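You operate a simulated robot arm through the tools that you are given. There is no shell and no other tool.

You are at the controls of a simulated robot arm. One attempt, no reset.

## Task
Test-run the rollers, then swap the jammed one for a spare.
Fine: power off before you touch a roller; the jammed one goes in the red slot; lock the steel bar at the end. Where these are worked on the way, their far stop is far enough and under half their travel is too little: steel bar.
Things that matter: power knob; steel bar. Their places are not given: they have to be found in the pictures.

It is judged by the outcome, as a careful person would: the job done as asked, and still so three seconds after it is handed in. It fails if anything else is knocked over, pushed out of place, dropped, spilled or broken.

## Robot
A 7-joint arm with a two-finger parallel gripper, fixed in place. Base frame: the origin is at the foot of the arm, x ahead of it, y to its left, z up; the work surface is at about z = 86. Readings come in cm, degrees, newtons and seconds.
With the tool pointing down near the work surface it reaches from about 10 to 64 cm from the base axis. Its first joint turns from -66.0 to 66.0 degrees. Payload 1.57 kg.
Tool frame: the origin (TCP) lies between the finger pads and is the grasp point; the fingertips stand 3 cm ahead of it; z points along the fingers, y is the line along which they close. The gripper opens to 8 cm. The fingers are 1.7 cm wide and 1.2 cm thick; the gripper's body (4 by 8.2 cm) begins 8 cm behind the TCP.
Orientation is that of the tool frame in the base frame, as a unit quaternion [x, y, z, w]. With the fingers straight down and closing along the base's y, the tool's x points along the base's -x, its y along +y and its z along -z.

## Interface
- The arm moves only by the tool arm_command. Its argument "targets" is a list of rows, each a list of 3 entries, a list of its own where there are three numbers: the shift along the tool's x, y, z in units of 30 mm (1.0 is 30 mm), then the turn, a rotation vector about the tool's x, y, z in units of 4 degrees (1.0 is 4 degrees), then the gripper command, from -1 (shut) to 1 (fully open), values between in proportion. In form: [[[dx, dy, dz], [wx, wy, wz], claw], ...]. A call has 1 to 20 rows; each row shifts and turns the commanded pose from where the row before left it, along the tool's axes as they then stand. A call with a number of a shift or a turn outside -1 to 1 is refused whole. Each row takes 0.2 s and may step no farther than 5 cm and 8.6 degrees from the row before; otherwise, or with a gripper value out of range, the whole call is refused. Where a pose cannot be reached the arm comes as near as it can. A force on the tool above 90 N (or 10 N above the force at the start of the call, whichever is more), or a blocked arm, ends the call early, and 0.2 s more pass. The fingers move at their own pace (about 7.2 cm/s each) and stop on an object; they squeeze with about 37 N. The grip force told is the motor's: it shows also when the fingers shut on nothing. Time passes only in rows, and 0.2 s behind the last, so rows that do not move let the fingers close. The reply holds the time, the measured pose of the TCP, the force on the tool along the base axes, the opening and the grip force, in the units named above and with some noise, with the torque about the TCP (base axes, N m) and any sound that the robot's microphone picked up.
- Cameras (640 x 400 px; columns grow to the right, rows downward): "scene" is fixed at [5.41, 42.15, 143.31]; the picture's right is [-0.86, -0.51, 0.00], its down [-0.25, 0.42, -0.87] and it looks along [0.45, -0.75, -0.49] (base axes); focal length 303 px, centre (320, 200). "wrist" rides on the gripper at [7.2, -0.7, -12.2] in the tool frame; the picture's right is [0.09, 1.00, 0.00], its down [-0.84, 0.08, -0.54] and it looks along [-0.54, 0.05, 0.84] (tool axes); focal length 238 px, centre (320, 200).
- snapshot(camera): a new picture of that camera. It takes no simulated time.
- point_at(camera, pixels): for up to 12 pixels [column, row] of the newest picture of that camera ("zoom" is the newest enlarged one), the place [x, y, z] in the base frame of the surface seen there, good to about 0.3 cm, but the place of the scene camera against the robot may be out by one fixed shift of up to 1.2 cm in any direction. It takes no simulated time.
- close_up(camera, box): a new picture of the part [left, top, right, bottom] of that camera's present view, enlarged. It takes no simulated time.
- hand_in(): hands the job in; it is judged then, once.

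Open the gripper and draw the arm clear of the work before you hand the job in, unless the task says otherwise.

The tools are called after ">>>" as name(argument=value, ...) on one line, values as JSON. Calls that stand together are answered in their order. arm_command: Moves the arm, as the interface text tells. Its arguments: {"type":"object","properties":{"targets":{"type":"array"}},"required":["targets"]} The other tools are called the same way: snapshot (camera) takes a picture; point_at (camera, pixels) gives the place of the surface under pixels of a picture; close_up (camera, box) takes an enlarged picture of a part of a camera's view; hand_in () hands the job in.

At the start:

```text
time_s: 0.0
eef_pos: [37.06, -7.18, 124.39]
orientation: [-0.001, 1.0, -0.001, 0.001]
force: [0.1, -0.1, -0.7]
torque: [-0.02, -0.02, 0.02]
width: 7.99
grasp_force: 0.0
```

scene: 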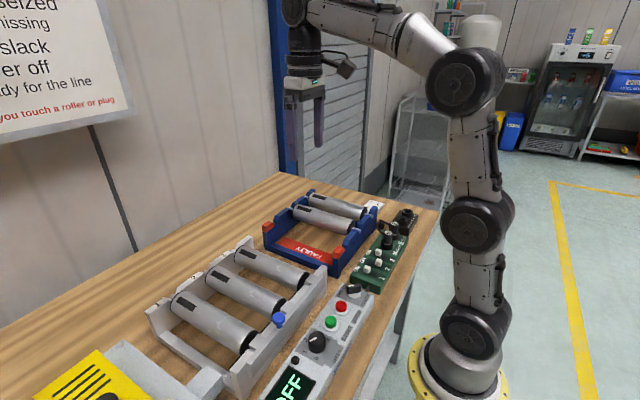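
wrist: 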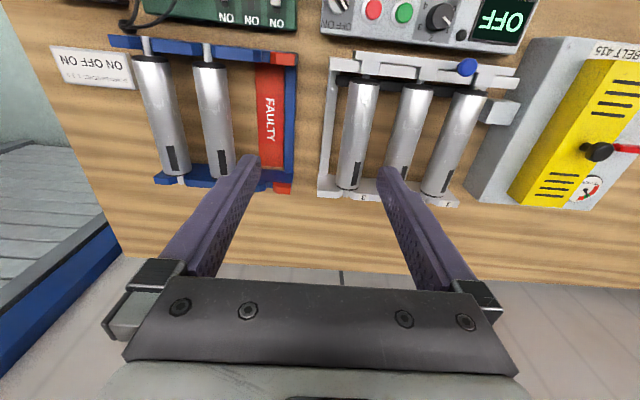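

The scene shows a roller frame (around 240,300), a spare rack with a red FAULTY slot (300,245), and a control box with display OFF (290,385). I take close-ups to read the signs and the controls.

>>> close_up(camera="scene", box=[0, 0, 160, 160])

>>> close_up(camera="scene", box=[240, 180, 440, 400])

>>> close_up(camera="scene", box=[130, 220, 340, 400])

>>> close_up(camera="wrist", box=[300, 0, 640, 220])

>>> close_up(camera="wrist", box=[40, 0, 340, 210])

```text
2.50 times, centred on (80, 80) of scene
```

zoom: 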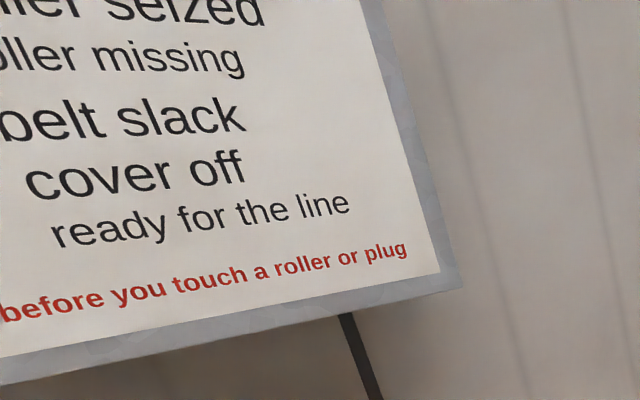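

```text
1.82 times, centred on (340, 290) of scene
```

zoom: 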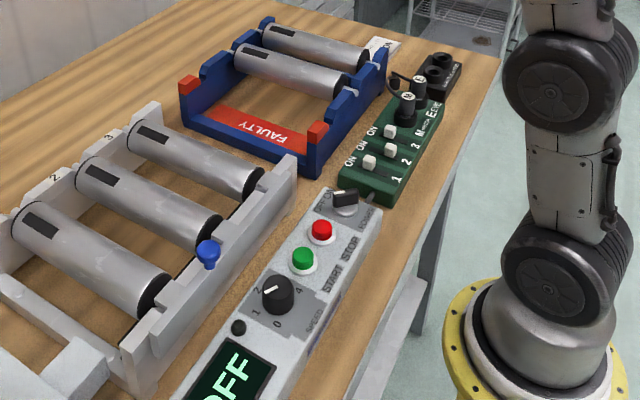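

```text
2.22 times, centred on (235, 310) of scene
```

zoom: 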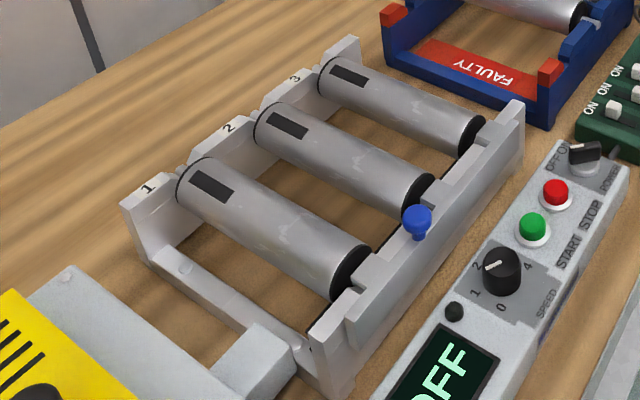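

```text
1.82 times, centred on (470, 110) of wrist
```

zoom: 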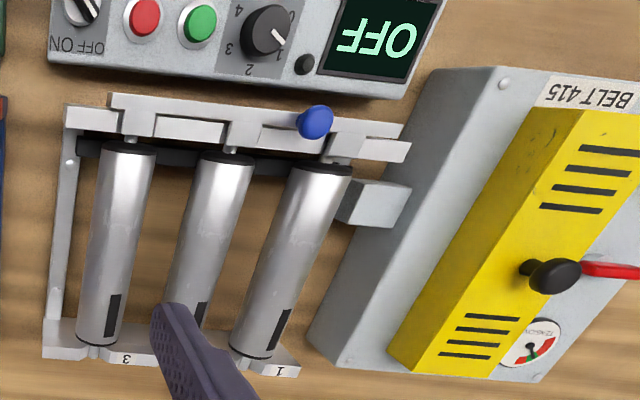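

```text
1.90 times, centred on (190, 105) of wrist
```

zoom: 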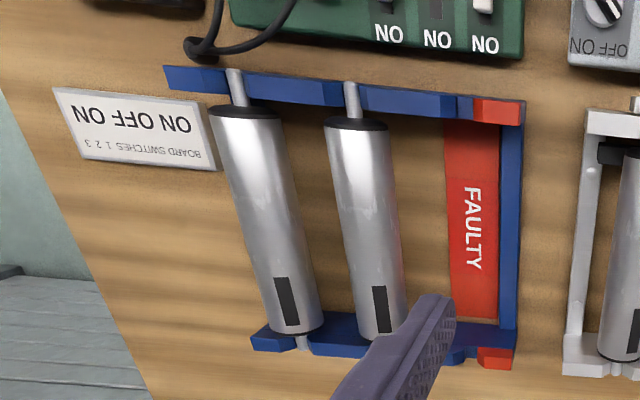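

I take fresh snapshots so I can measure places in both pictures.

>>> snapshot(camera="wrist")

>>> snapshot(camera="scene")

```text
taken
```

wrist: 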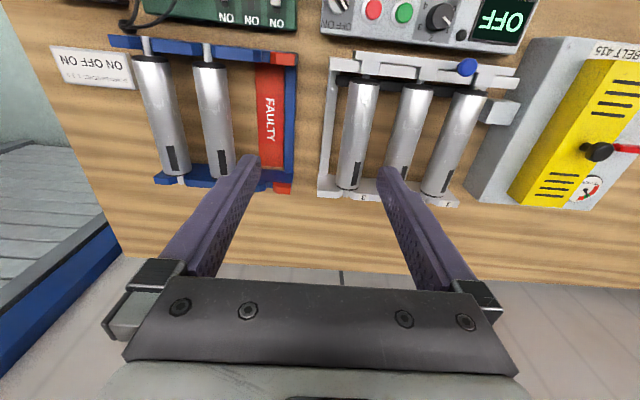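

```text
taken
```

scene: 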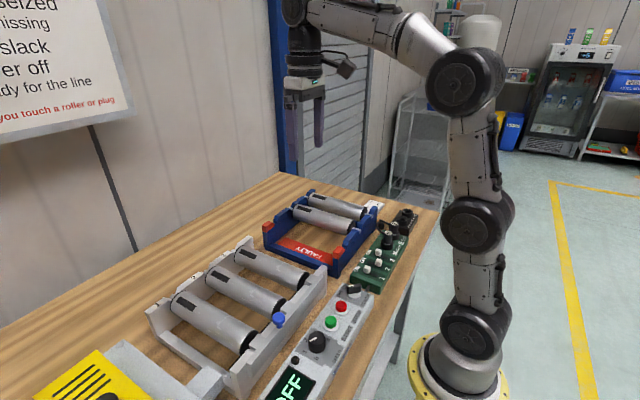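

Now I measure main features: wrist picture blue knob (467,67), roller ends, cradles, power knob (338,5), buttons (374,10),(403,13), and faulty slot.

>>> point_at(camera="wrist", pixels=[[467, 67], [338, 5], [374, 10], [403, 13], [440, 15], [362, 85], [350, 183], [417, 92], [467, 98], [432, 190], [208, 70], [223, 170]])

>>> point_at(camera="wrist", pixels=[[275, 56], [272, 165], [283, 59], [283, 187], [152, 65], [173, 170], [335, 66], [328, 186], [448, 198], [510, 84], [500, 112], [597, 151]])

>>> point_at(camera="scene", pixels=[[279, 318], [354, 289], [341, 306], [331, 321], [317, 342], [300, 278], [242, 256], [270, 305], [216, 274], [240, 344], [183, 301], [290, 385]])

```text
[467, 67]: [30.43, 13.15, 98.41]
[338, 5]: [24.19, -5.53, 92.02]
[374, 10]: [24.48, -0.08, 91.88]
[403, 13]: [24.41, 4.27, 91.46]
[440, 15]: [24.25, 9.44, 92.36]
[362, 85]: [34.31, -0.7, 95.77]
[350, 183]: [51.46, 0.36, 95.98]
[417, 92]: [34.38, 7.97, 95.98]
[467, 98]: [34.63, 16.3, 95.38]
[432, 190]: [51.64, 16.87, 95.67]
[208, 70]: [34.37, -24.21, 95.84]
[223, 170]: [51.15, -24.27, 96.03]
```

```text
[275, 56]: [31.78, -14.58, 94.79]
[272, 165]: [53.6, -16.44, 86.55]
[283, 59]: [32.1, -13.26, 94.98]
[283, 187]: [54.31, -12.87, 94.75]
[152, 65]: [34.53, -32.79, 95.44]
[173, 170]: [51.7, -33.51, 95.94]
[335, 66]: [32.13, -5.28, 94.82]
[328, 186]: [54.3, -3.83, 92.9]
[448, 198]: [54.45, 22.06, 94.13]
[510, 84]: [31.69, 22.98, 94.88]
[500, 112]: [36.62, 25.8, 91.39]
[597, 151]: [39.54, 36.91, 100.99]
```

```text
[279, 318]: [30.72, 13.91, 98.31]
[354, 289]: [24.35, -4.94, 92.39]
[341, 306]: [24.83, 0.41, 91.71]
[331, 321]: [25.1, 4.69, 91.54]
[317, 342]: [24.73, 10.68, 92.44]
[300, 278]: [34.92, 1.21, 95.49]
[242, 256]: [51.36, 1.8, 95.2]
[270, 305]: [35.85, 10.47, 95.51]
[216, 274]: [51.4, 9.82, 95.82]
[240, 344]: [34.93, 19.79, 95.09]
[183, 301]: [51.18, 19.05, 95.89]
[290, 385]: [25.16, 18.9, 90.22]
```

The board on the wall carries a code table; I find its place, then tilt the wrist camera up to read it.

>>> point_at(camera="scene", pixels=[[20, 20], [120, 110], [20, 130], [80, 40]])

>>> arm_command(targets=[[[0, 0.5, 0], [0, -1, 0], 1], [[0, 0.5, 0], [0, -1, 0], 1], [[0, 0.5, 0], [0, -1, 0], 1], [[0, 0.5, 0], [0, -1, 0], 1], [[0, 0.5, 0], [0, -1, 0], 1], [[0, 0.5, 0], [0, -1, 0], 1], [[0, 0.5, 0], [0, -1, 0], 1], [[0, 0.5, 0], [0, -1, 0], 1], [[0, 0.5, 0], [0, -1, 0], 1], [[0, 0.5, 0], [0, -1, 0], 1], [[0, 0.5, 0], [0, -1, 0], 1], [[0, 0.5, 0], [0, -1, 0], 1]])

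>>> snapshot(camera="wrist")

```text
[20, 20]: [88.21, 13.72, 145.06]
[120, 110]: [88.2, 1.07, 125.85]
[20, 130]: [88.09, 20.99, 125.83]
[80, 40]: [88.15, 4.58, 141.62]
```

```text
time_s: 2.6
eef_pos: [36.88, 10.96, 124.46]
orientation: [0.0, 0.913, 0.0, 0.407]
force: [0.3, 0.6, -0.8]
torque: [-0.01, 0.01, 0.01]
width: 8.0
grasp_force: 0.0
```

```text
taken
```

wrist: 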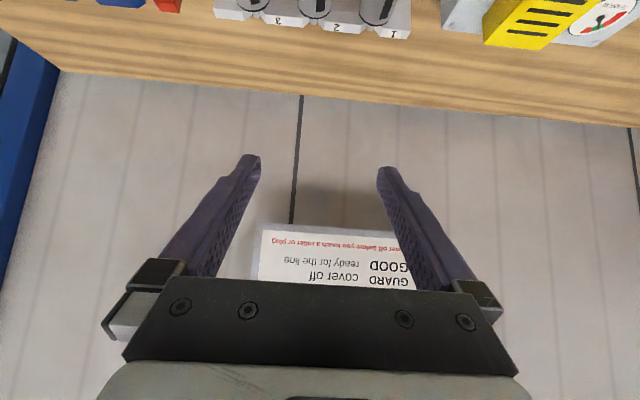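

The board shows upside down at (330,260), partly hidden by the gripper; I tilt further.

>>> arm_command(targets=[[[0, 0, 0], [0, -1, 0], 1], [[0, 0, 0], [0, -1, 0], 1], [[0, 0, 0], [0, -1, 0], 1], [[0, 0, 0], [0, -1, 0], 1], [[0, 0, 0], [0, -1, 0], 1], [[0, 0, 0], [0, -1, 0], 1], [[0, 0, 0], [0, -1, 0], 1], [[0, 0, 0], [0, -1, 0], 1]])

>>> snapshot(camera="wrist")

>>> close_up(camera="wrist", box=[230, 90, 430, 290])

```text
time_s: 4.4
eef_pos: [36.95, 10.9, 124.51]
orientation: [0.001, 0.765, -0.001, 0.644]
force: [-0.5, 0.8, 0.1]
torque: [0.03, 0.02, -0.03]
width: 7.98
grasp_force: 0.2
```

```text
taken
```

wrist: 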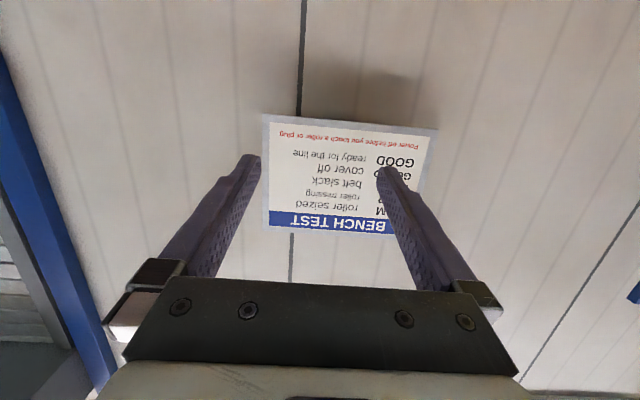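

```text
2.00 times, centred on (330, 190) of wrist
```

zoom: 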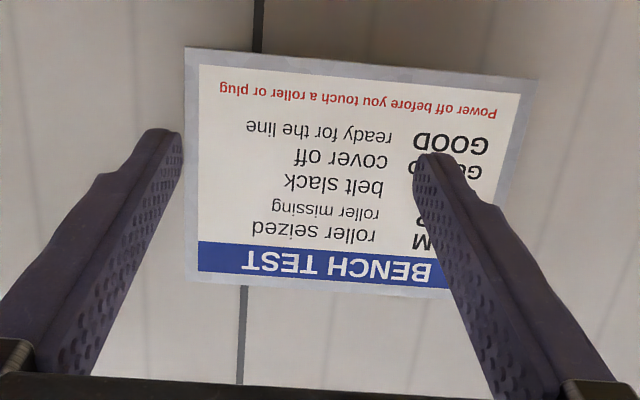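

The board reads: JAM = roller seized, GAP = missing, SLACK, GUARD, GOOD = ready; "Power off before you touch a roller or plug". I tilt back to straight down.

>>> arm_command(targets=[[[0, 0, 0], [0, 1, 0], 1], [[0, 0, 0], [0, 1, 0], 1], [[0, 0, 0], [0, 1, 0], 1], [[0, 0, 0], [0, 1, 0], 1], [[0, 0, 0], [0, 1, 0], 1], [[0, 0, 0], [0, 1, 0], 1], [[0, 0, 0], [0, 1, 0], 1], [[0, 0, 0], [0, 1, 0], 1], [[0, 0, 0], [0, 1, 0], 1], [[0, 0, 0], [0, 1, 0], 1], [[0, 0, 0], [0, 1, 0], 1], [[0, 0, 0], [0, 1, 0], 1], [[0, 0, 0], [0, 1, 0], 1], [[0, 0, 0], [0, 1, 0], 1], [[0, 0, 0], [0, 1, 0], 1], [[0, 0, 0], [0, 1, 0], 1], [[0, 0, 0], [0, 1, 0], 1], [[0, 0, 0], [0, 1, 0], 1], [[0, 0, 0], [0, 1, 0], 1], [[0, 0, 0], [0, 1, 0], 1]])

>>> arm_command(targets=[[[0.5, -0.2, 0], [0, 0, 0], 1], [[0.5, -0.3, 0], [0, 0, 0], 1], [[0.5, -0.3, 0], [0, 0, 0], 1], [[0.5, -0.3, 0], [0, 0, 0], 1], [[0.5, -0.3, 0], [0, 0, 0], 1], [[0.5, -0.3, 0], [0, 0, 0], 1], [[0.5, -0.3, 0], [0, 0, 0], 1], [[0.5, -0.3, 0], [0, 0, 0], 1], [[0.5, -0.3, 0.5], [0, 0, 0], 1], [[0.2, -0.3, 0.5], [0, 0, 0], 1], [[0, 0, 0.5], [0, 0, 0], 1], [[0, 0, 0.5], [0, 0, 0], 1]])

>>> snapshot(camera="wrist")

>>> snapshot(camera="scene")

```text
time_s: 8.6
eef_pos: [37.04, 10.86, 124.47]
orientation: [0.0, 1.0, 0.001, 0.0]
force: [0.3, 0.7, 0.0]
torque: [-0.01, 0.02, -0.02]
width: 8.01
grasp_force: 0.1
```

```text
time_s: 11.2
eef_pos: [22.78, 2.23, 118.36]
orientation: [0.001, 1.0, 0.0, 0.0]
force: [-0.2, -0.1, -0.6]
torque: [0.0, 0.01, -0.04]
width: 7.98
grasp_force: 0.0
```

```text
taken
```

wrist: 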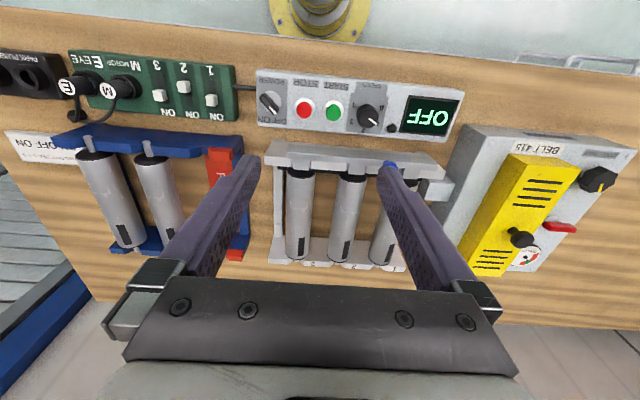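

```text
taken
```

scene: 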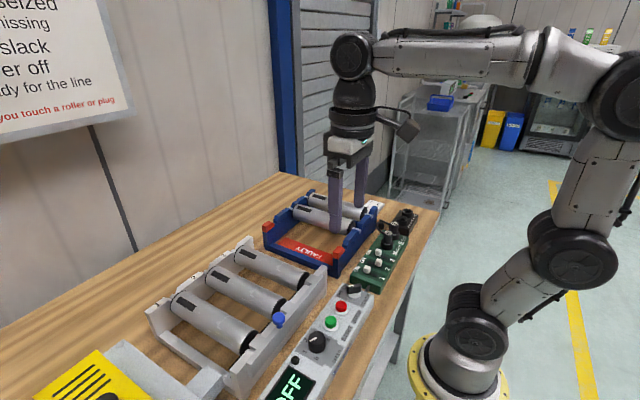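

>>> close_up(camera="wrist", box=[240, 50, 480, 200])

>>> close_up(camera="wrist", box=[0, 30, 270, 200])

>>> close_up(camera="scene", box=[300, 270, 400, 350])

>>> close_up(camera="wrist", box=[430, 110, 640, 280])

```text
2.67 times, centred on (360, 125) of wrist
```

zoom: 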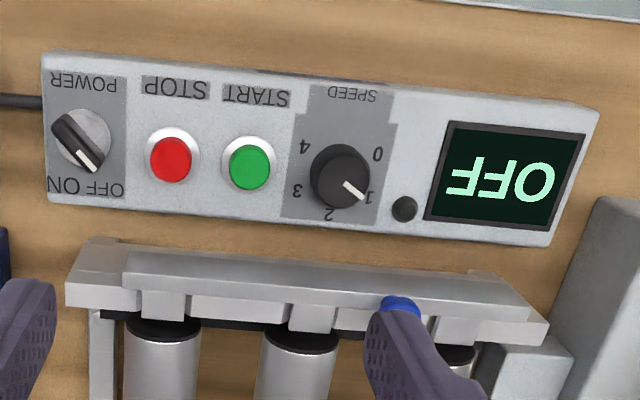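

```text
2.35 times, centred on (135, 115) of wrist
```

zoom: 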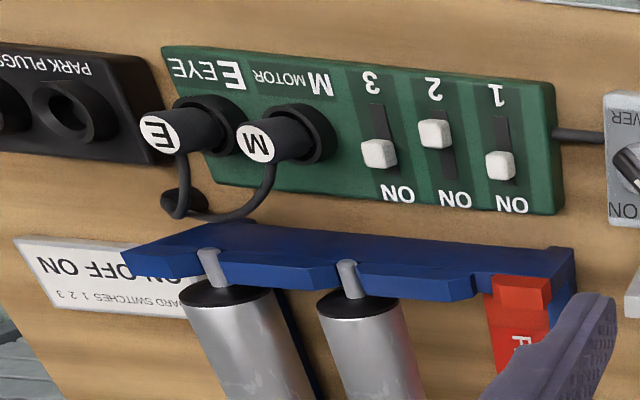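

```text
5.00 times, centred on (350, 310) of scene
```

zoom: 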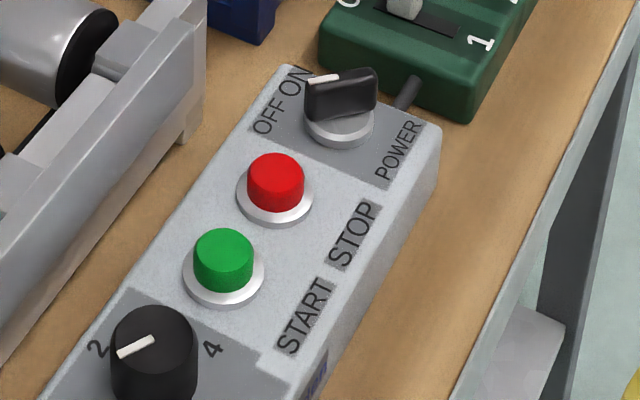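

```text
2.35 times, centred on (535, 195) of wrist
```

zoom: 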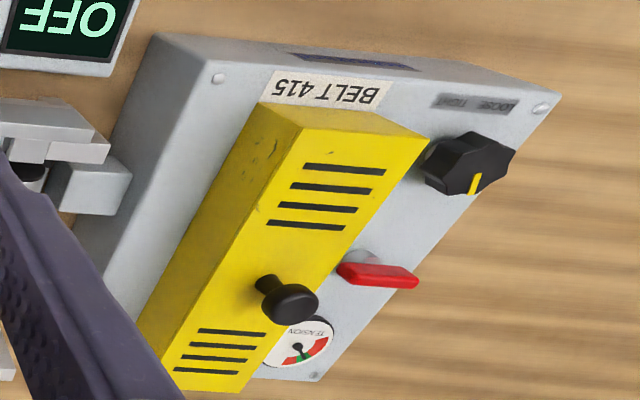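

Switches read ON-OFF-ON as the card says, the guard is shut. I zoom on the power knob to get its bar's direction and height.

>>> close_up(camera="wrist", box=[250, 70, 350, 130])

```text
6.40 times, centred on (300, 100) of wrist
```

zoom: 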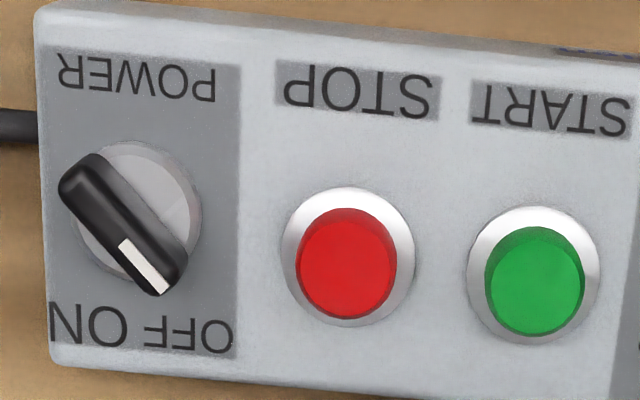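

>>> point_at(camera="zoom", pixels=[[78, 178], [118, 218], [160, 282], [145, 268], [170, 180], [345, 240], [537, 265], [390, 215], [200, 330], [100, 325], [345, 280], [537, 300]])

```text
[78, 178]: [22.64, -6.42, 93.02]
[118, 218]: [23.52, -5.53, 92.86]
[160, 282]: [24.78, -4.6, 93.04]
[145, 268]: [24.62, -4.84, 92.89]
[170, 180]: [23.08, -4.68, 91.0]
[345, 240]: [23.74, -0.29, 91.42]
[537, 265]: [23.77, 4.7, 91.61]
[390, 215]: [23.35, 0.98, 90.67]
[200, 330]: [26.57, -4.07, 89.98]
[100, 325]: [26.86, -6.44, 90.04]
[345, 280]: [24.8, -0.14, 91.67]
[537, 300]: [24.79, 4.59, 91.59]
```

Knob bar runs from (22.6,-6.4) to (24.8,-4.6), about 40° toward +y, top z 93. I move above it, turn the fingers to straddle it, with the gripper half open.

>>> arm_command(targets=[[[-0.06, -0.515, 0.6], [0, 0, -1], 0], [[-0.06, -0.515, 0.6], [0, 0, -1], 0], [[-0.06, -0.515, 0.6], [0, 0, -1], 0], [[-0.06, -0.515, 0.6], [0, 0, -1], 0], [[-0.06, -0.515, 0.6], [0, 0, -1], 0], [[0, 0, 0.4], [0, 0, -1], 0], [[0, 0, 0.4], [0, 0, -1], 0], [[0, 0, 0.4], [0, 0, -1], 0], [[0, 0, 0.2], [0, 0, -1], 0], [[0, 0, 0], [0, 0, -1], 0], [[0, 0, 0], [0, 0, 0], 0]])

>>> snapshot(camera="wrist")

>>> snapshot(camera="scene")

```text
time_s: 13.6
eef_pos: [24.83, -5.34, 105.23]
orientation: [-0.342, 0.94, 0.001, 0.0]
force: [0.9, -0.7, 0.3]
torque: [0.02, -0.01, 0.02]
width: 4.01
grasp_force: 0.1
```

```text
taken
```

wrist: 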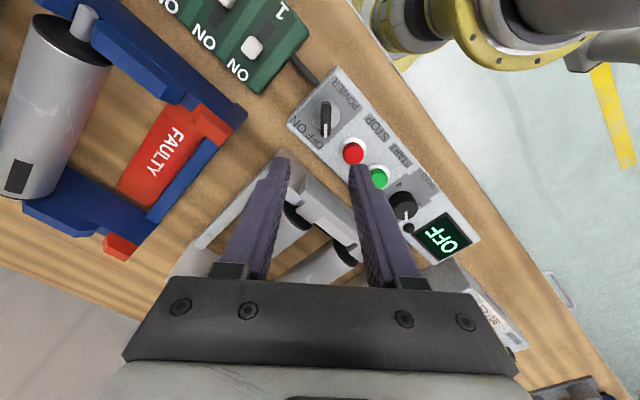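

```text
taken
```

scene: 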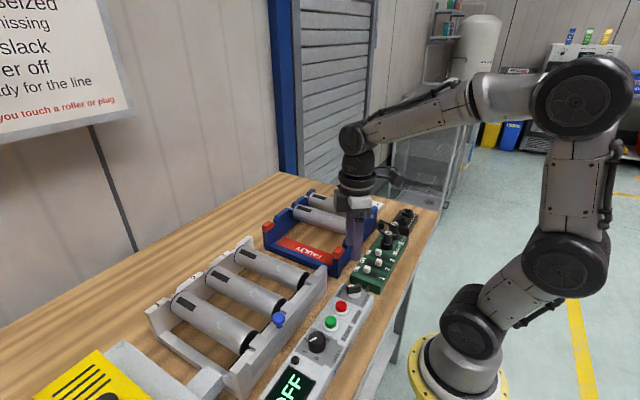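

Bar appears upright in the wrist view at (325,118), so the fingers are aligned with it. I zoom in to measure the knob again from here.

>>> close_up(camera="wrist", box=[280, 80, 440, 220])

>>> point_at(camera="wrist", pixels=[[324, 106], [325, 118], [324, 132], [353, 152], [378, 179]])

```text
2.86 times, centred on (360, 150) of wrist
```

zoom: 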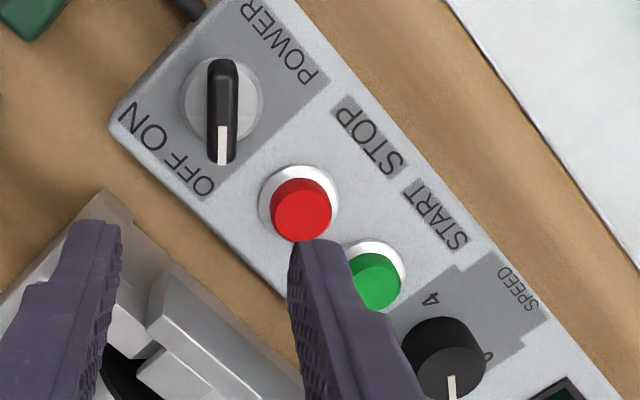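

```text
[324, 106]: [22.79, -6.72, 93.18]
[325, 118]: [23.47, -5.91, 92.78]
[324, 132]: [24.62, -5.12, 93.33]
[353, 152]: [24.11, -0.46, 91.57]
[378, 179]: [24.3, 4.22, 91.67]
```

I centre on (23.7,-5.75) and go down to tip height about z 91.5.

>>> arm_command(targets=[[[0.377, 0.136, 0], [0, 0, 0], 0], [[0, 0, 0.5], [0, 0, 0], 0], [[0, 0, 0.5], [0, 0, 0], 0], [[0, 0, 0.5], [0, 0, 0], 0], [[0, 0, 0.5], [0, 0, 0], 0], [[0, 0, 0.5], [0, 0, 0], 0], [[0, 0, 0.4], [0, 0, 0], 0], [[0, 0, 0.3], [0, 0, 0], 0], [[0, 0, 0.2], [0, 0, 0], 0], [[0, 0, 0.1], [0, 0, 0], 0], [[0, 0, 0], [0, 0, 0], 0]])

>>> close_up(camera="scene", box=[280, 220, 420, 360])

>>> snapshot(camera="wrist")

```text
time_s: 16.0
eef_pos: [23.65, -5.81, 94.76]
orientation: [-0.342, 0.94, 0.0, 0.0]
force: [-0.7, -0.1, 0.6]
torque: [0.0, 0.02, -0.01]
width: 4.01
grasp_force: 0.0
```

```text
2.86 times, centred on (350, 290) of scene
```

zoom: 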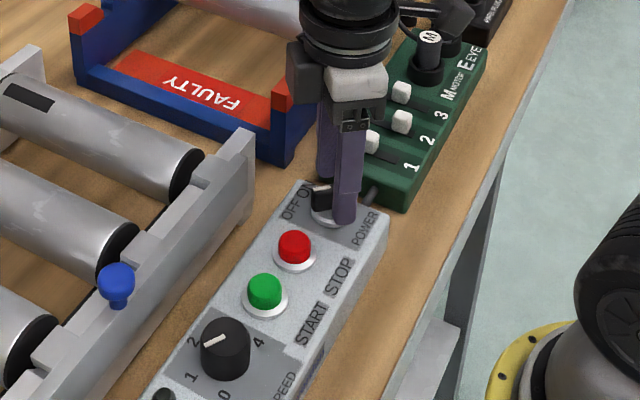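

```text
taken
```

wrist: 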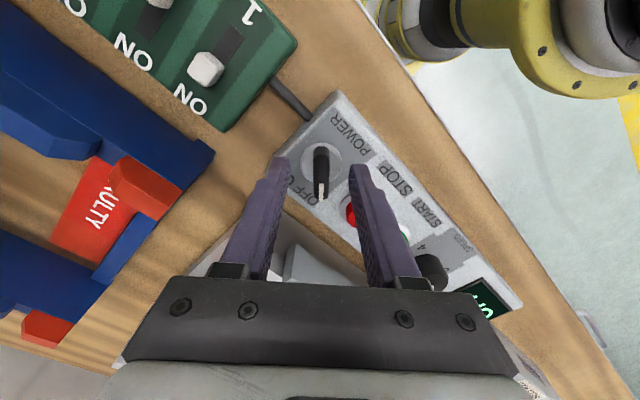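

The bar sits between the fingers. I close on it.

>>> arm_command(targets=[[[0, 0, 0], [0, 0, 0], -1], [[0, 0, 0], [0, 0, 0], -1], [[0, 0, 0], [0, 0, 0], -1], [[0, 0, 0], [0, 0, 0], -1]])

```text
time_s: 17.0
eef_pos: [23.59, -5.57, 94.78]
orientation: [-0.342, 0.94, 0.002, -0.001]
force: [-7.0, 12.3, 2.3]
torque: [0.37, -0.03, 0.1]
width: 1.08
grasp_force: 28.3
```

Gripped at width 1.1; a sideways 14 N pull says the knob centre is ~0.3 cm toward tool +y, so I relax that and turn toward ON.

>>> arm_command(targets=[[[0, 0.09, 0], [0, 0, 0], -1], [[0, 0, 0], [0, 0, 1], -1], [[0, 0, 0], [0, 0, 1], -1], [[0, 0, 0], [0, 0, 1], -1], [[0, 0, 0], [0, 0, 1], -1], [[0, 0, 0], [0, 0, 1], -1]])

```text
time_s: 18.4
eef_pos: [23.58, -5.68, 94.78]
orientation: [-0.174, 0.985, 0.0, 0.001]
force: [4.4, -13.2, -22.1]
torque: [-0.22, -0.21, 0.02]
width: 1.07
grasp_force: 28.8
```

The knob turns easily (20° so far). I continue toward ON.

>>> arm_command(targets=[[[0, 0, 0], [0, 0, 1], -1], [[0, 0, 0], [0, 0, 1], -1], [[0, 0, 0], [0, 0, 1], -1], [[0, 0, 0], [0, 0, 1], -1], [[0, 0, 0], [0, 0, 1], -1]])

>>> close_up(camera="scene", box=[240, 250, 400, 400])

>>> close_up(camera="wrist", box=[220, 80, 460, 240])

```text
time_s: 19.6
eef_pos: [23.48, -5.55, 94.83]
orientation: [0.0, 1.0, 0.0, 0.0]
force: [7.9, 6.6, -9.6]
torque: [0.14, 0.57, 0.02]
width: 1.1
grasp_force: 29.2
```

```text
2.67 times, centred on (320, 325) of scene
```

zoom: 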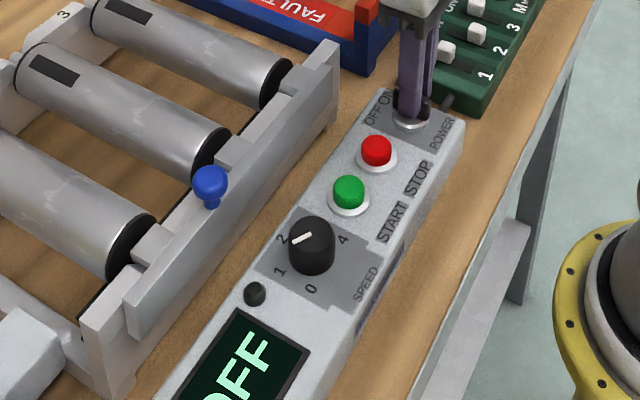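

```text
2.50 times, centred on (340, 160) of wrist
```

zoom: 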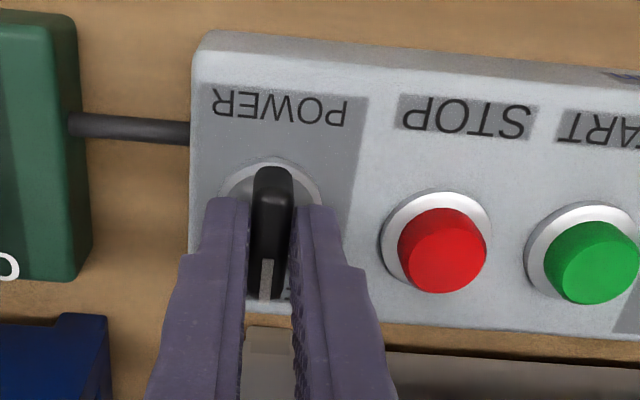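

Knob is at mid-way (pointing straight +x). I turn another 40°.

>>> arm_command(targets=[[[0, 0, 0], [0, 0, 1], -1], [[0, 0, 0], [0, 0, 1], -1], [[0, 0, 0], [0, 0, 1], -1], [[0, 0, 0], [0, 0, 1], -1], [[0, 0, 0], [0, 0, 1], -1], [[0, 0, 0], [0, 0, 1], -1], [[0, 0, 0], [0, 0, 1], -1], [[0, 0, 0], [0, 0, 1], -1], [[0, 0, 0], [0, 0, 1], -1], [[0, 0, 0], [0, 0, 1], -1]])

>>> snapshot(camera="scene")

>>> close_up(camera="wrist", box=[220, 80, 460, 240])

```text
time_s: 21.8
eef_pos: [23.63, -5.45, 94.83]
orientation: [0.346, 0.938, 0.003, 0.0]
force: [12.7, 36.7, -6.7]
torque: [0.45, -0.45, 0.09]
width: 1.09
grasp_force: 28.9
```

```text
taken
```

scene: 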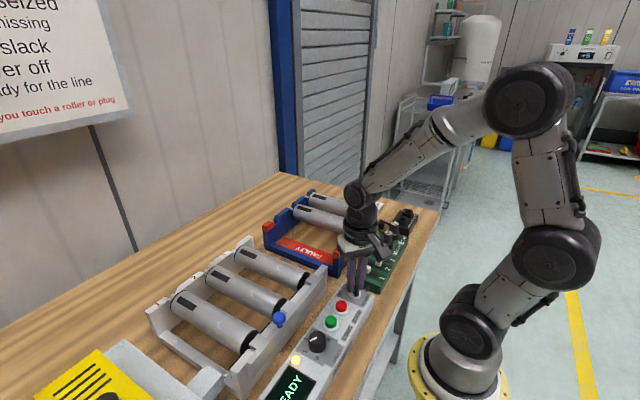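

```text
2.50 times, centred on (340, 160) of wrist
```

zoom: 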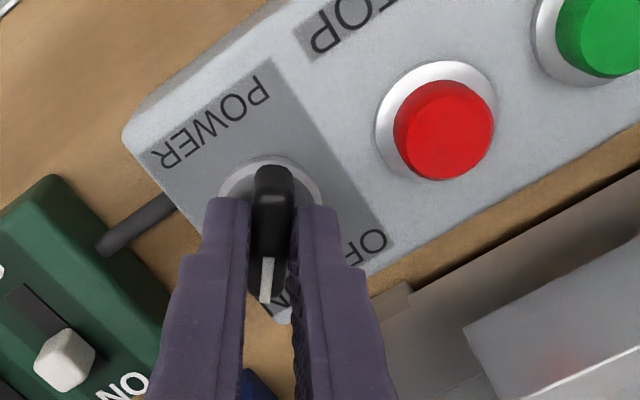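

Display shows READY and the lamp is lit. I release, lift, and straighten the wrist.

>>> arm_command(targets=[[[0, 0, 0], [0, 0, 0], -0.4], [[0, 0, 0], [0, 0, 0], -0.4], [[0, 0, -0.4], [0, 0, 0], -0.4], [[0, 0, -0.5], [0, 0, 0], -0.4], [[0, 0, -0.5], [0, 0, 0], -0.4], [[0, 0, 0], [0, 0, -1], -1], [[0, 0, 0], [0, 0, -1], -1], [[0, 0, 0], [0, 0, -1], -1], [[0, 0, 0], [0, 0, -1], -1], [[0, 0, 0], [0, 0, -1], -1], [[0, 0, 0], [0, 0, -1], -1], [[0, 0, 0], [0, 0, -1], -1], [[0, 0, 0], [0, 0, -1], -1], [[0, 0, 0], [0, 0, -1], -1], [[0, 0, 0], [0, 0, -1], -1], [[0, 0, 0], [0, 0, 0], -1]])

>>> snapshot(camera="wrist")

>>> close_up(camera="scene", box=[240, 250, 400, 400])

```text
time_s: 25.2
eef_pos: [23.49, -5.53, 98.9]
orientation: [-0.002, 1.0, 0.0, 0.0]
force: [-0.8, 1.3, 0.1]
torque: [0.0, 0.01, 0.06]
width: 0.0
grasp_force: 21.1
```

```text
taken
```

wrist: 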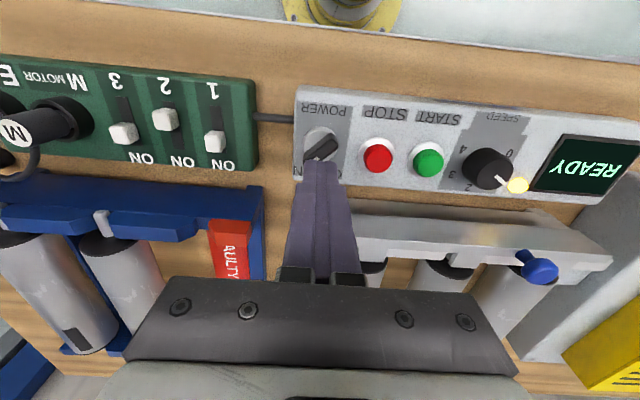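

```text
2.67 times, centred on (320, 325) of scene
```

zoom: 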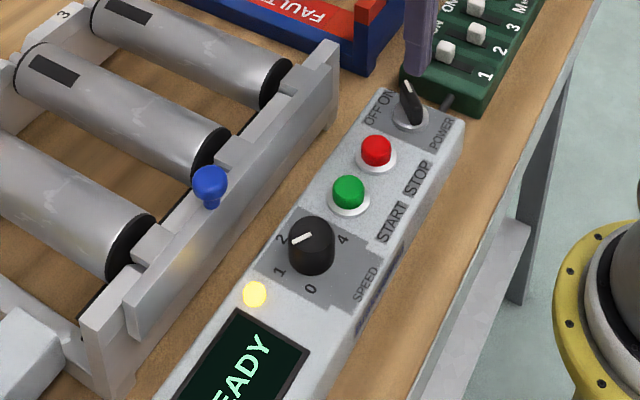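

Power is ON and stays. I measure the buttons at (378,157) and (428,161) and the knob (322,147).

>>> point_at(camera="wrist", pixels=[[378, 157], [428, 161], [322, 147], [310, 155], [336, 136], [487, 165], [517, 185]])

```text
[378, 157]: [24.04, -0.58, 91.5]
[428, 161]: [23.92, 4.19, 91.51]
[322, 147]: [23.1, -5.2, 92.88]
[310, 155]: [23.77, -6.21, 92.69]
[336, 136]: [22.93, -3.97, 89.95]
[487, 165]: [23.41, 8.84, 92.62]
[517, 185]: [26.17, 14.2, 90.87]
```

START centre is about (23.9,4.35), top z 91.5. I move over it with shut fingers and come close.

>>> arm_command(targets=[[[-0.07, 0.66, 0], [0, 0, 0], -1], [[-0.07, 0.66, 0], [0, 0, 0], -1], [[0, 0.66, 0], [0, 0, 0], -1], [[0, 0.66, 0], [0, 0, 0], -1], [[0, 0.65, 0], [0, 0, 0], -1], [[0, 0, 0.4], [0, 0, 0], -1], [[0, 0, 0.4], [0, 0, 0], -1], [[0, 0, 0.35], [0, 0, 0], -1], [[0, 0, 0], [0, 0, 0], -1]])

>>> close_up(camera="scene", box=[240, 250, 400, 400])

>>> close_up(camera="wrist", box=[220, 80, 460, 240])

```text
time_s: 27.2
eef_pos: [23.99, 4.33, 95.56]
orientation: [0.0, 1.0, 0.0, 0.0]
force: [0.5, -0.1, 0.3]
torque: [0.0, 0.01, 0.0]
width: 0.0
grasp_force: 21.3
```

```text
2.67 times, centred on (320, 325) of scene
```

zoom: 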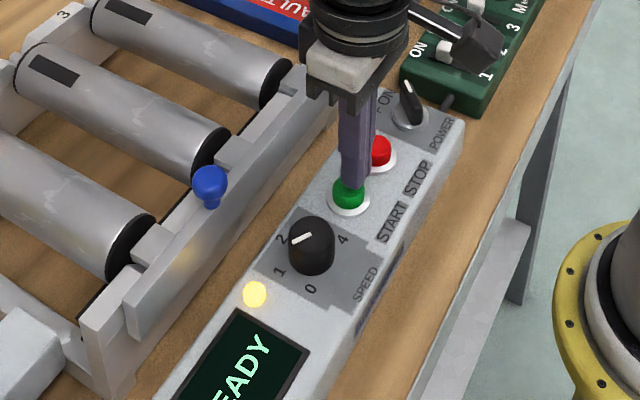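

```text
2.50 times, centred on (340, 160) of wrist
```

zoom: 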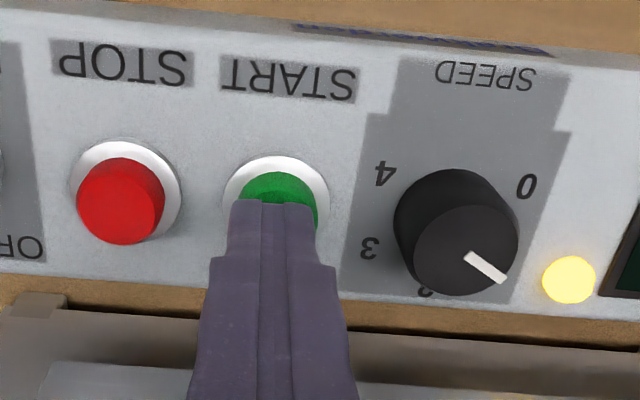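

I'm centred over START with tips at ~92.6. I press in small steps.

>>> arm_command(targets=[[[0, 0, 0.15], [0, 0, 0], -1], [[0, 0, 0.1], [0, 0, 0], -1], [[0, 0, 0.1], [0, 0, 0], -1], [[0, 0, 0.07], [0, 0, 0], -1], [[0, 0, 0], [0, 0, 0], -1]])

>>> snapshot(camera="scene")

```text
time_s: 28.4
eef_pos: [23.89, 4.22, 94.17]
orientation: [0.0, 1.0, 0.0, 0.001]
force: [1.1, -1.2, 2.5]
torque: [-0.05, -0.02, 0.02]
width: 0.01
grasp_force: 21.1
heard: click
```

```text
taken
```

scene: 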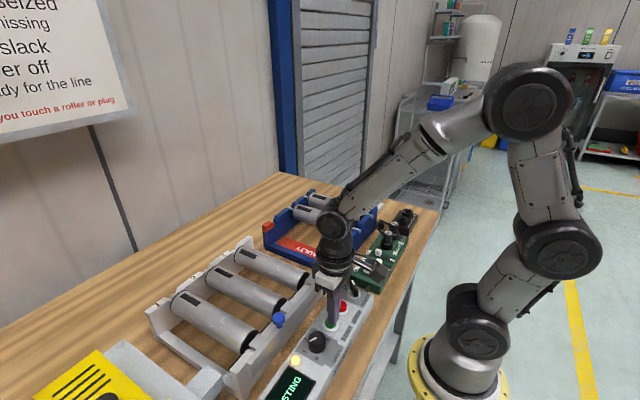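

A click was heard and the display changes to TESTING. I lift off and watch the rollers' black marks over several pictures.

>>> arm_command(targets=[[[0, 0, -0.4], [0, 0, 0], -1], [[0, 0, -0.4], [0, 0, 0], -1]])

>>> close_up(camera="scene", box=[140, 230, 340, 400])

>>> arm_command(targets=[[[0, 0, -0.3], [0, 0, 0], -1]])

>>> close_up(camera="scene", box=[140, 230, 340, 400])

>>> arm_command(targets=[[[0, 0, 0], [0, 0, 0], -1]])

>>> close_up(camera="scene", box=[140, 230, 340, 400])

```text
time_s: 29.0
eef_pos: [24.04, 4.33, 96.64]
orientation: [0.0, 1.0, 0.001, 0.0]
force: [-0.2, 0.9, 1.1]
torque: [-0.01, -0.02, 0.0]
width: 0.02
grasp_force: 21.4
```

```text
2.35 times, centred on (240, 315) of scene
```

zoom: 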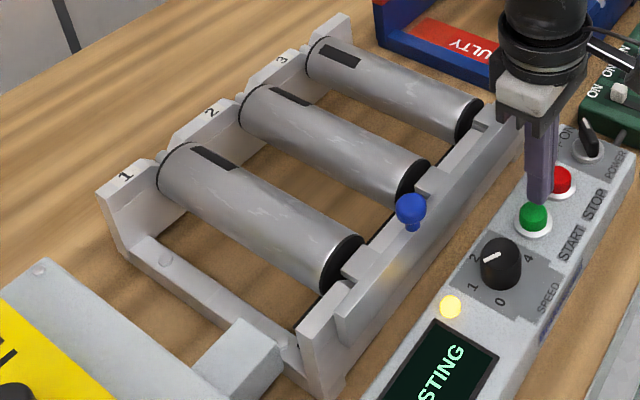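

```text
time_s: 29.4
eef_pos: [23.94, 4.34, 97.57]
orientation: [0.0, 1.0, 0.0, 0.0]
force: [0.1, -0.4, 0.2]
torque: [0.02, -0.05, -0.02]
width: 0.0
grasp_force: 20.9
```

```text
2.35 times, centred on (240, 315) of scene
```

zoom: 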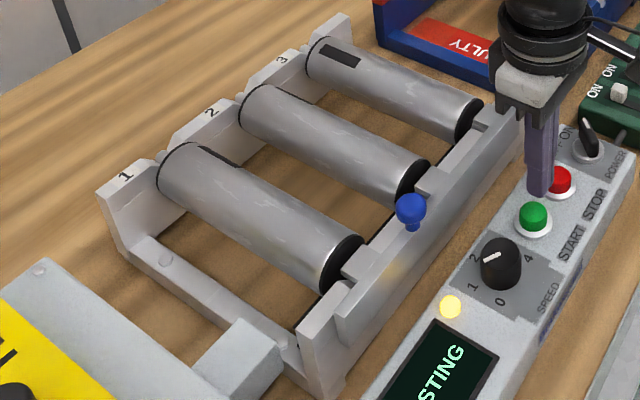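

```text
time_s: 29.8
eef_pos: [23.83, 4.17, 97.57]
orientation: [-0.001, 1.0, -0.001, 0.0]
force: [-0.2, -0.9, -0.9]
torque: [0.02, -0.05, 0.01]
width: 0.0
grasp_force: 20.8
```

```text
2.35 times, centred on (240, 315) of scene
```

zoom: 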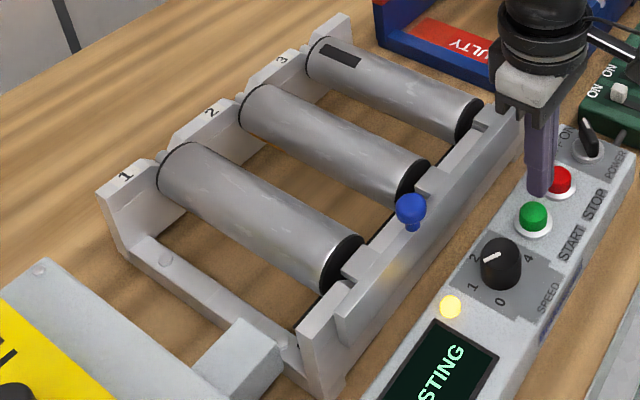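

Rollers 1 and 2 turn while the mark on roller 3 stays still. I wait for the display's verdict.

>>> arm_command(targets=[[[0, 0, 0], [0, 0, 0], -1], [[0, 0, 0], [0, 0, 0], -1], [[0, 0, 0], [0, 0, 0], -1], [[0, 0, 0], [0, 0, 0], -1], [[0, 0, 0], [0, 0, 0], -1], [[0, 0, 0], [0, 0, 0], -1], [[0, 0, 0], [0, 0, 0], -1], [[0, 0, 0], [0, 0, 0], -1], [[0, 0, 0], [0, 0, 0], -1], [[0, 0, 0], [0, 0, 0], -1]])

>>> close_up(camera="scene", box=[140, 230, 340, 400])

>>> snapshot(camera="wrist")

```text
time_s: 32.0
eef_pos: [23.9, 4.29, 97.46]
orientation: [0.001, 1.0, 0.0, 0.0]
force: [0.1, 0.1, 0.1]
torque: [-0.01, -0.01, -0.01]
width: 0.02
grasp_force: 21.3
```

```text
2.35 times, centred on (240, 315) of scene
```

zoom: 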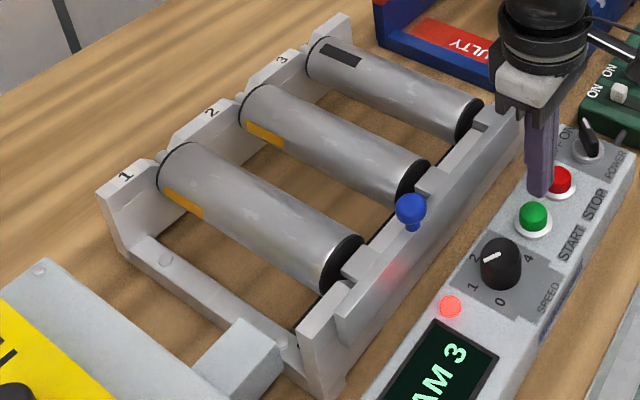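

```text
taken
```

wrist: 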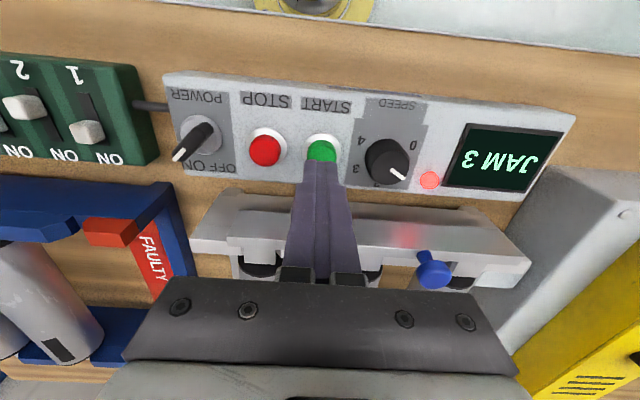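

Display says JAM 3: roller 3 is the jammed one. Now power off first: move back over the power knob (centre ≈ (23.7,-5.5)), turn the wrist 40° and open to about 3 cm.

>>> arm_command(targets=[[[0.07, -0.66, -0.5], [0, 0, 0], -1], [[0, -0.65, -0.4], [0, 0, 0], -1], [[0, -0.65, 0], [0, 0, 0], -1], [[0, -0.65, 0], [0, 0, 0], -1], [[0, -0.65, 0], [0, 0, 0], -1], [[0, 0, 0], [0, 0, 1], -0.1], [[0, 0, 0], [0, 0, 1], -0.1], [[0, 0, 0], [0, 0, 1], -0.1], [[0, 0, 0], [0, 0, 1], -0.1], [[0, 0, 0], [0, 0, 1], -0.1], [[0, 0, 0], [0, 0, 1], -0.1], [[0, 0, 0], [0, 0, 1], -0.1], [[0, 0, 0], [0, 0, 1], -0.1], [[0, 0, 0], [0, 0, 1], -0.1], [[0, 0, 0], [0, 0, 1], -0.1], [[0, 0, 0], [0, 0, 0], -0.1]])

>>> snapshot(camera="wrist")

```text
time_s: 35.4
eef_pos: [23.75, -5.52, 100.2]
orientation: [0.341, 0.94, 0.0, 0.0]
force: [0.4, -0.1, -0.7]
torque: [-0.01, -0.01, -0.02]
width: 3.61
grasp_force: 0.2
```

```text
taken
```

wrist: 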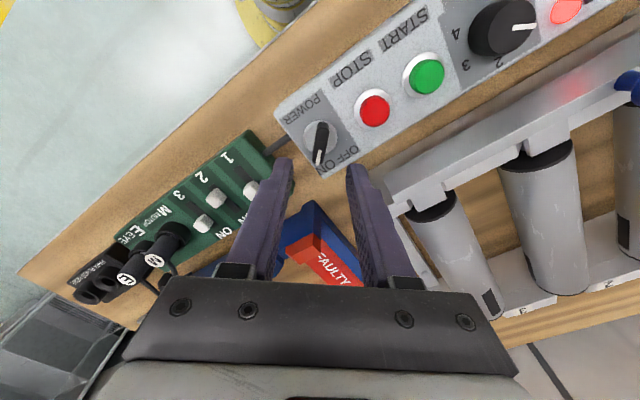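

The bar lines up. I check the clearance of the left finger to the green switch board before going down.

>>> point_at(camera="wrist", pixels=[[263, 150], [245, 130], [250, 188], [320, 130], [318, 160], [272, 148], [280, 140]])

```text
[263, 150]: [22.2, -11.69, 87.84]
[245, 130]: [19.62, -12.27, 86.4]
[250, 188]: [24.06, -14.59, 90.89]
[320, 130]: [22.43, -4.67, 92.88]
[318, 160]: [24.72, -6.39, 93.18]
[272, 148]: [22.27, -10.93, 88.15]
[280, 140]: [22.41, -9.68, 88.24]
```

Board starts at y≈-11.7, well clear. Down onto the knob to z≈94.7 and grip.

>>> arm_command(targets=[[[0, 0, 0.5], [0, 0, 0], -0.1], [[0, 0, 0.5], [0, 0, 0], -0.1], [[0, 0, 0.4], [0, 0, 0], -0.1], [[0, 0, 0.3], [0, 0, 0], -0.1], [[0, 0, 0.12], [0, 0, 0], -0.1], [[0, 0, 0], [0, 0, 0], -0.1], [[0, 0, 0], [0, 0, 0], -1], [[0, 0, 0], [0, 0, 0], -1], [[0, 0, 0], [0, 0, 0], -1], [[0, 0, 0], [0, 0, 0], -1]])

```text
time_s: 37.6
eef_pos: [23.71, -5.39, 94.71]
orientation: [0.343, 0.939, 0.0, 0.0]
force: [3.7, 7.7, -5.7]
torque: [0.16, -0.16, -0.03]
width: 1.12
grasp_force: 28.9
```

Gripped with little side load. I turn back 84° to OFF in one sequence.

>>> arm_command(targets=[[[0, 0.02, 0], [0, 0, -1], -1], [[0, 0, 0], [0, 0, -1], -1], [[0, 0, 0], [0, 0, -1], -1], [[0, 0, 0], [0, 0, -1], -1], [[0, 0, 0], [0, 0, -1], -1], [[0, 0, 0], [0, 0, -1], -1], [[0, 0, 0], [0, 0, -1], -1], [[0, 0, 0], [0, 0, -1], -1], [[0, 0, 0], [0, 0, -1], -1], [[0, 0, 0], [0, 0, -1], -1], [[0, 0, 0], [0, 0, -1], -1], [[0, 0, 0], [0, 0, -1], -1], [[0, 0, 0], [0, 0, -1], -1], [[0, 0, 0], [0, 0, -1], -1], [[0, 0, 0], [0, 0, -1], -1], [[0, 0, 0], [0, 0, -1], -1], [[0, 0, 0], [0, 0, -1], -1], [[0, 0, 0], [0, 0, -1], -1], [[0, 0, 0], [0, 0, -1], -1], [[0, 0, 0], [0, 0, -1], -1]])

>>> snapshot(camera="scene")

>>> snapshot(camera="wrist")

```text
time_s: 41.8
eef_pos: [23.69, -5.6, 94.8]
orientation: [-0.344, 0.939, -0.002, 0.0]
force: [-3.7, -28.4, -7.4]
torque: [-0.57, 0.22, 0.0]
width: 1.08
grasp_force: 28.9
```

```text
taken
```

scene: 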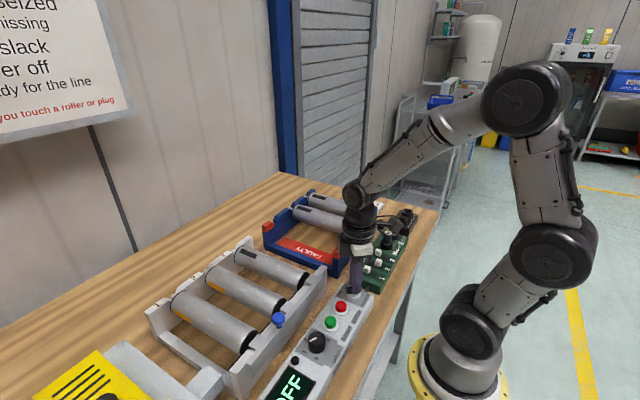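

```text
taken
```

wrist: 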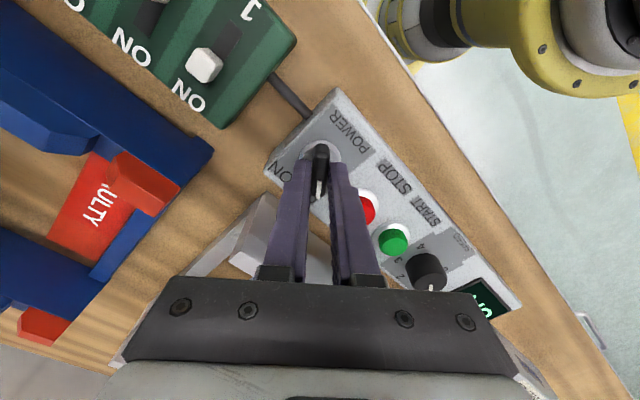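

Display is OFF again. I release, lift high, and straighten the wrist.

>>> arm_command(targets=[[[0, 0, 0], [0, 0, 0], -0.4], [[0, 0, 0], [0, 0, 0], -0.4], [[0, 0, -0.4], [0, 0, 0], -0.4], [[0, 0, -0.6], [0, 0, 0], -0.4], [[0, 0, -0.9], [0, 0, 0], -0.4], [[0, 0, -0.9], [0, 0, 1], -0.4], [[0, 0, -0.9], [0, 0, 1], -0.4], [[0, 0, -0.9], [0, 0, 1], -0.4], [[0, 0, -0.9], [0, 0, 1], -0.4], [[0, 0, -0.9], [0, 0, 1], 0], [[0, 0, 0], [0, 0, 1], 0], [[0, 0, 0], [0, 0, 1], 0], [[0, 0, 0], [0, 0, 1], 0], [[0, 0, 0], [0, 0, 1], 0], [[0, 0, 0], [0, 0, 1], 0], [[0, 0, 0], [0, 0, 0], 0]])

>>> arm_command(targets=[[[0, 0.6, 0], [0, 0, 0], 0], [[0, 0.6, 0], [0, 0, 0], 0], [[0, 0.6, 0], [0, 0, 0], 0], [[0, 0.6, 0], [0, 0, 0], 0], [[0, 0.6, 0], [0, 0, 0], 0], [[0, 0.6, 0], [0, 0, 0], 0], [[0, 0, 0], [0, 0, 0], 0]])

>>> snapshot(camera="wrist")

>>> snapshot(camera="scene")

```text
time_s: 45.2
eef_pos: [23.63, -5.4, 113.89]
orientation: [0.0, 1.0, 0.0, 0.001]
force: [-0.4, -0.7, -0.5]
torque: [0.01, 0.02, -0.01]
width: 4.01
grasp_force: 0.0
```

```text
time_s: 46.8
eef_pos: [23.58, 5.33, 114.03]
orientation: [0.001, 1.0, 0.001, 0.0]
force: [-0.2, -0.3, -1.2]
torque: [0.01, -0.03, 0.0]
width: 3.99
grasp_force: 0.2
```

```text
taken
```

wrist: 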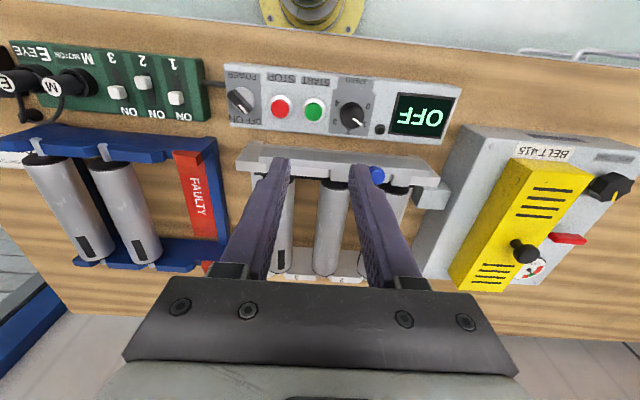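

```text
taken
```

scene: 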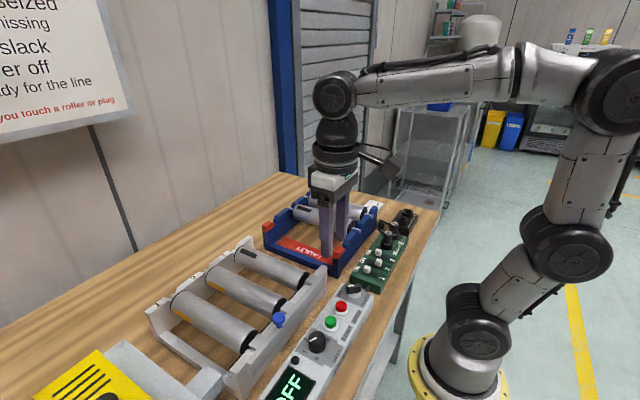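

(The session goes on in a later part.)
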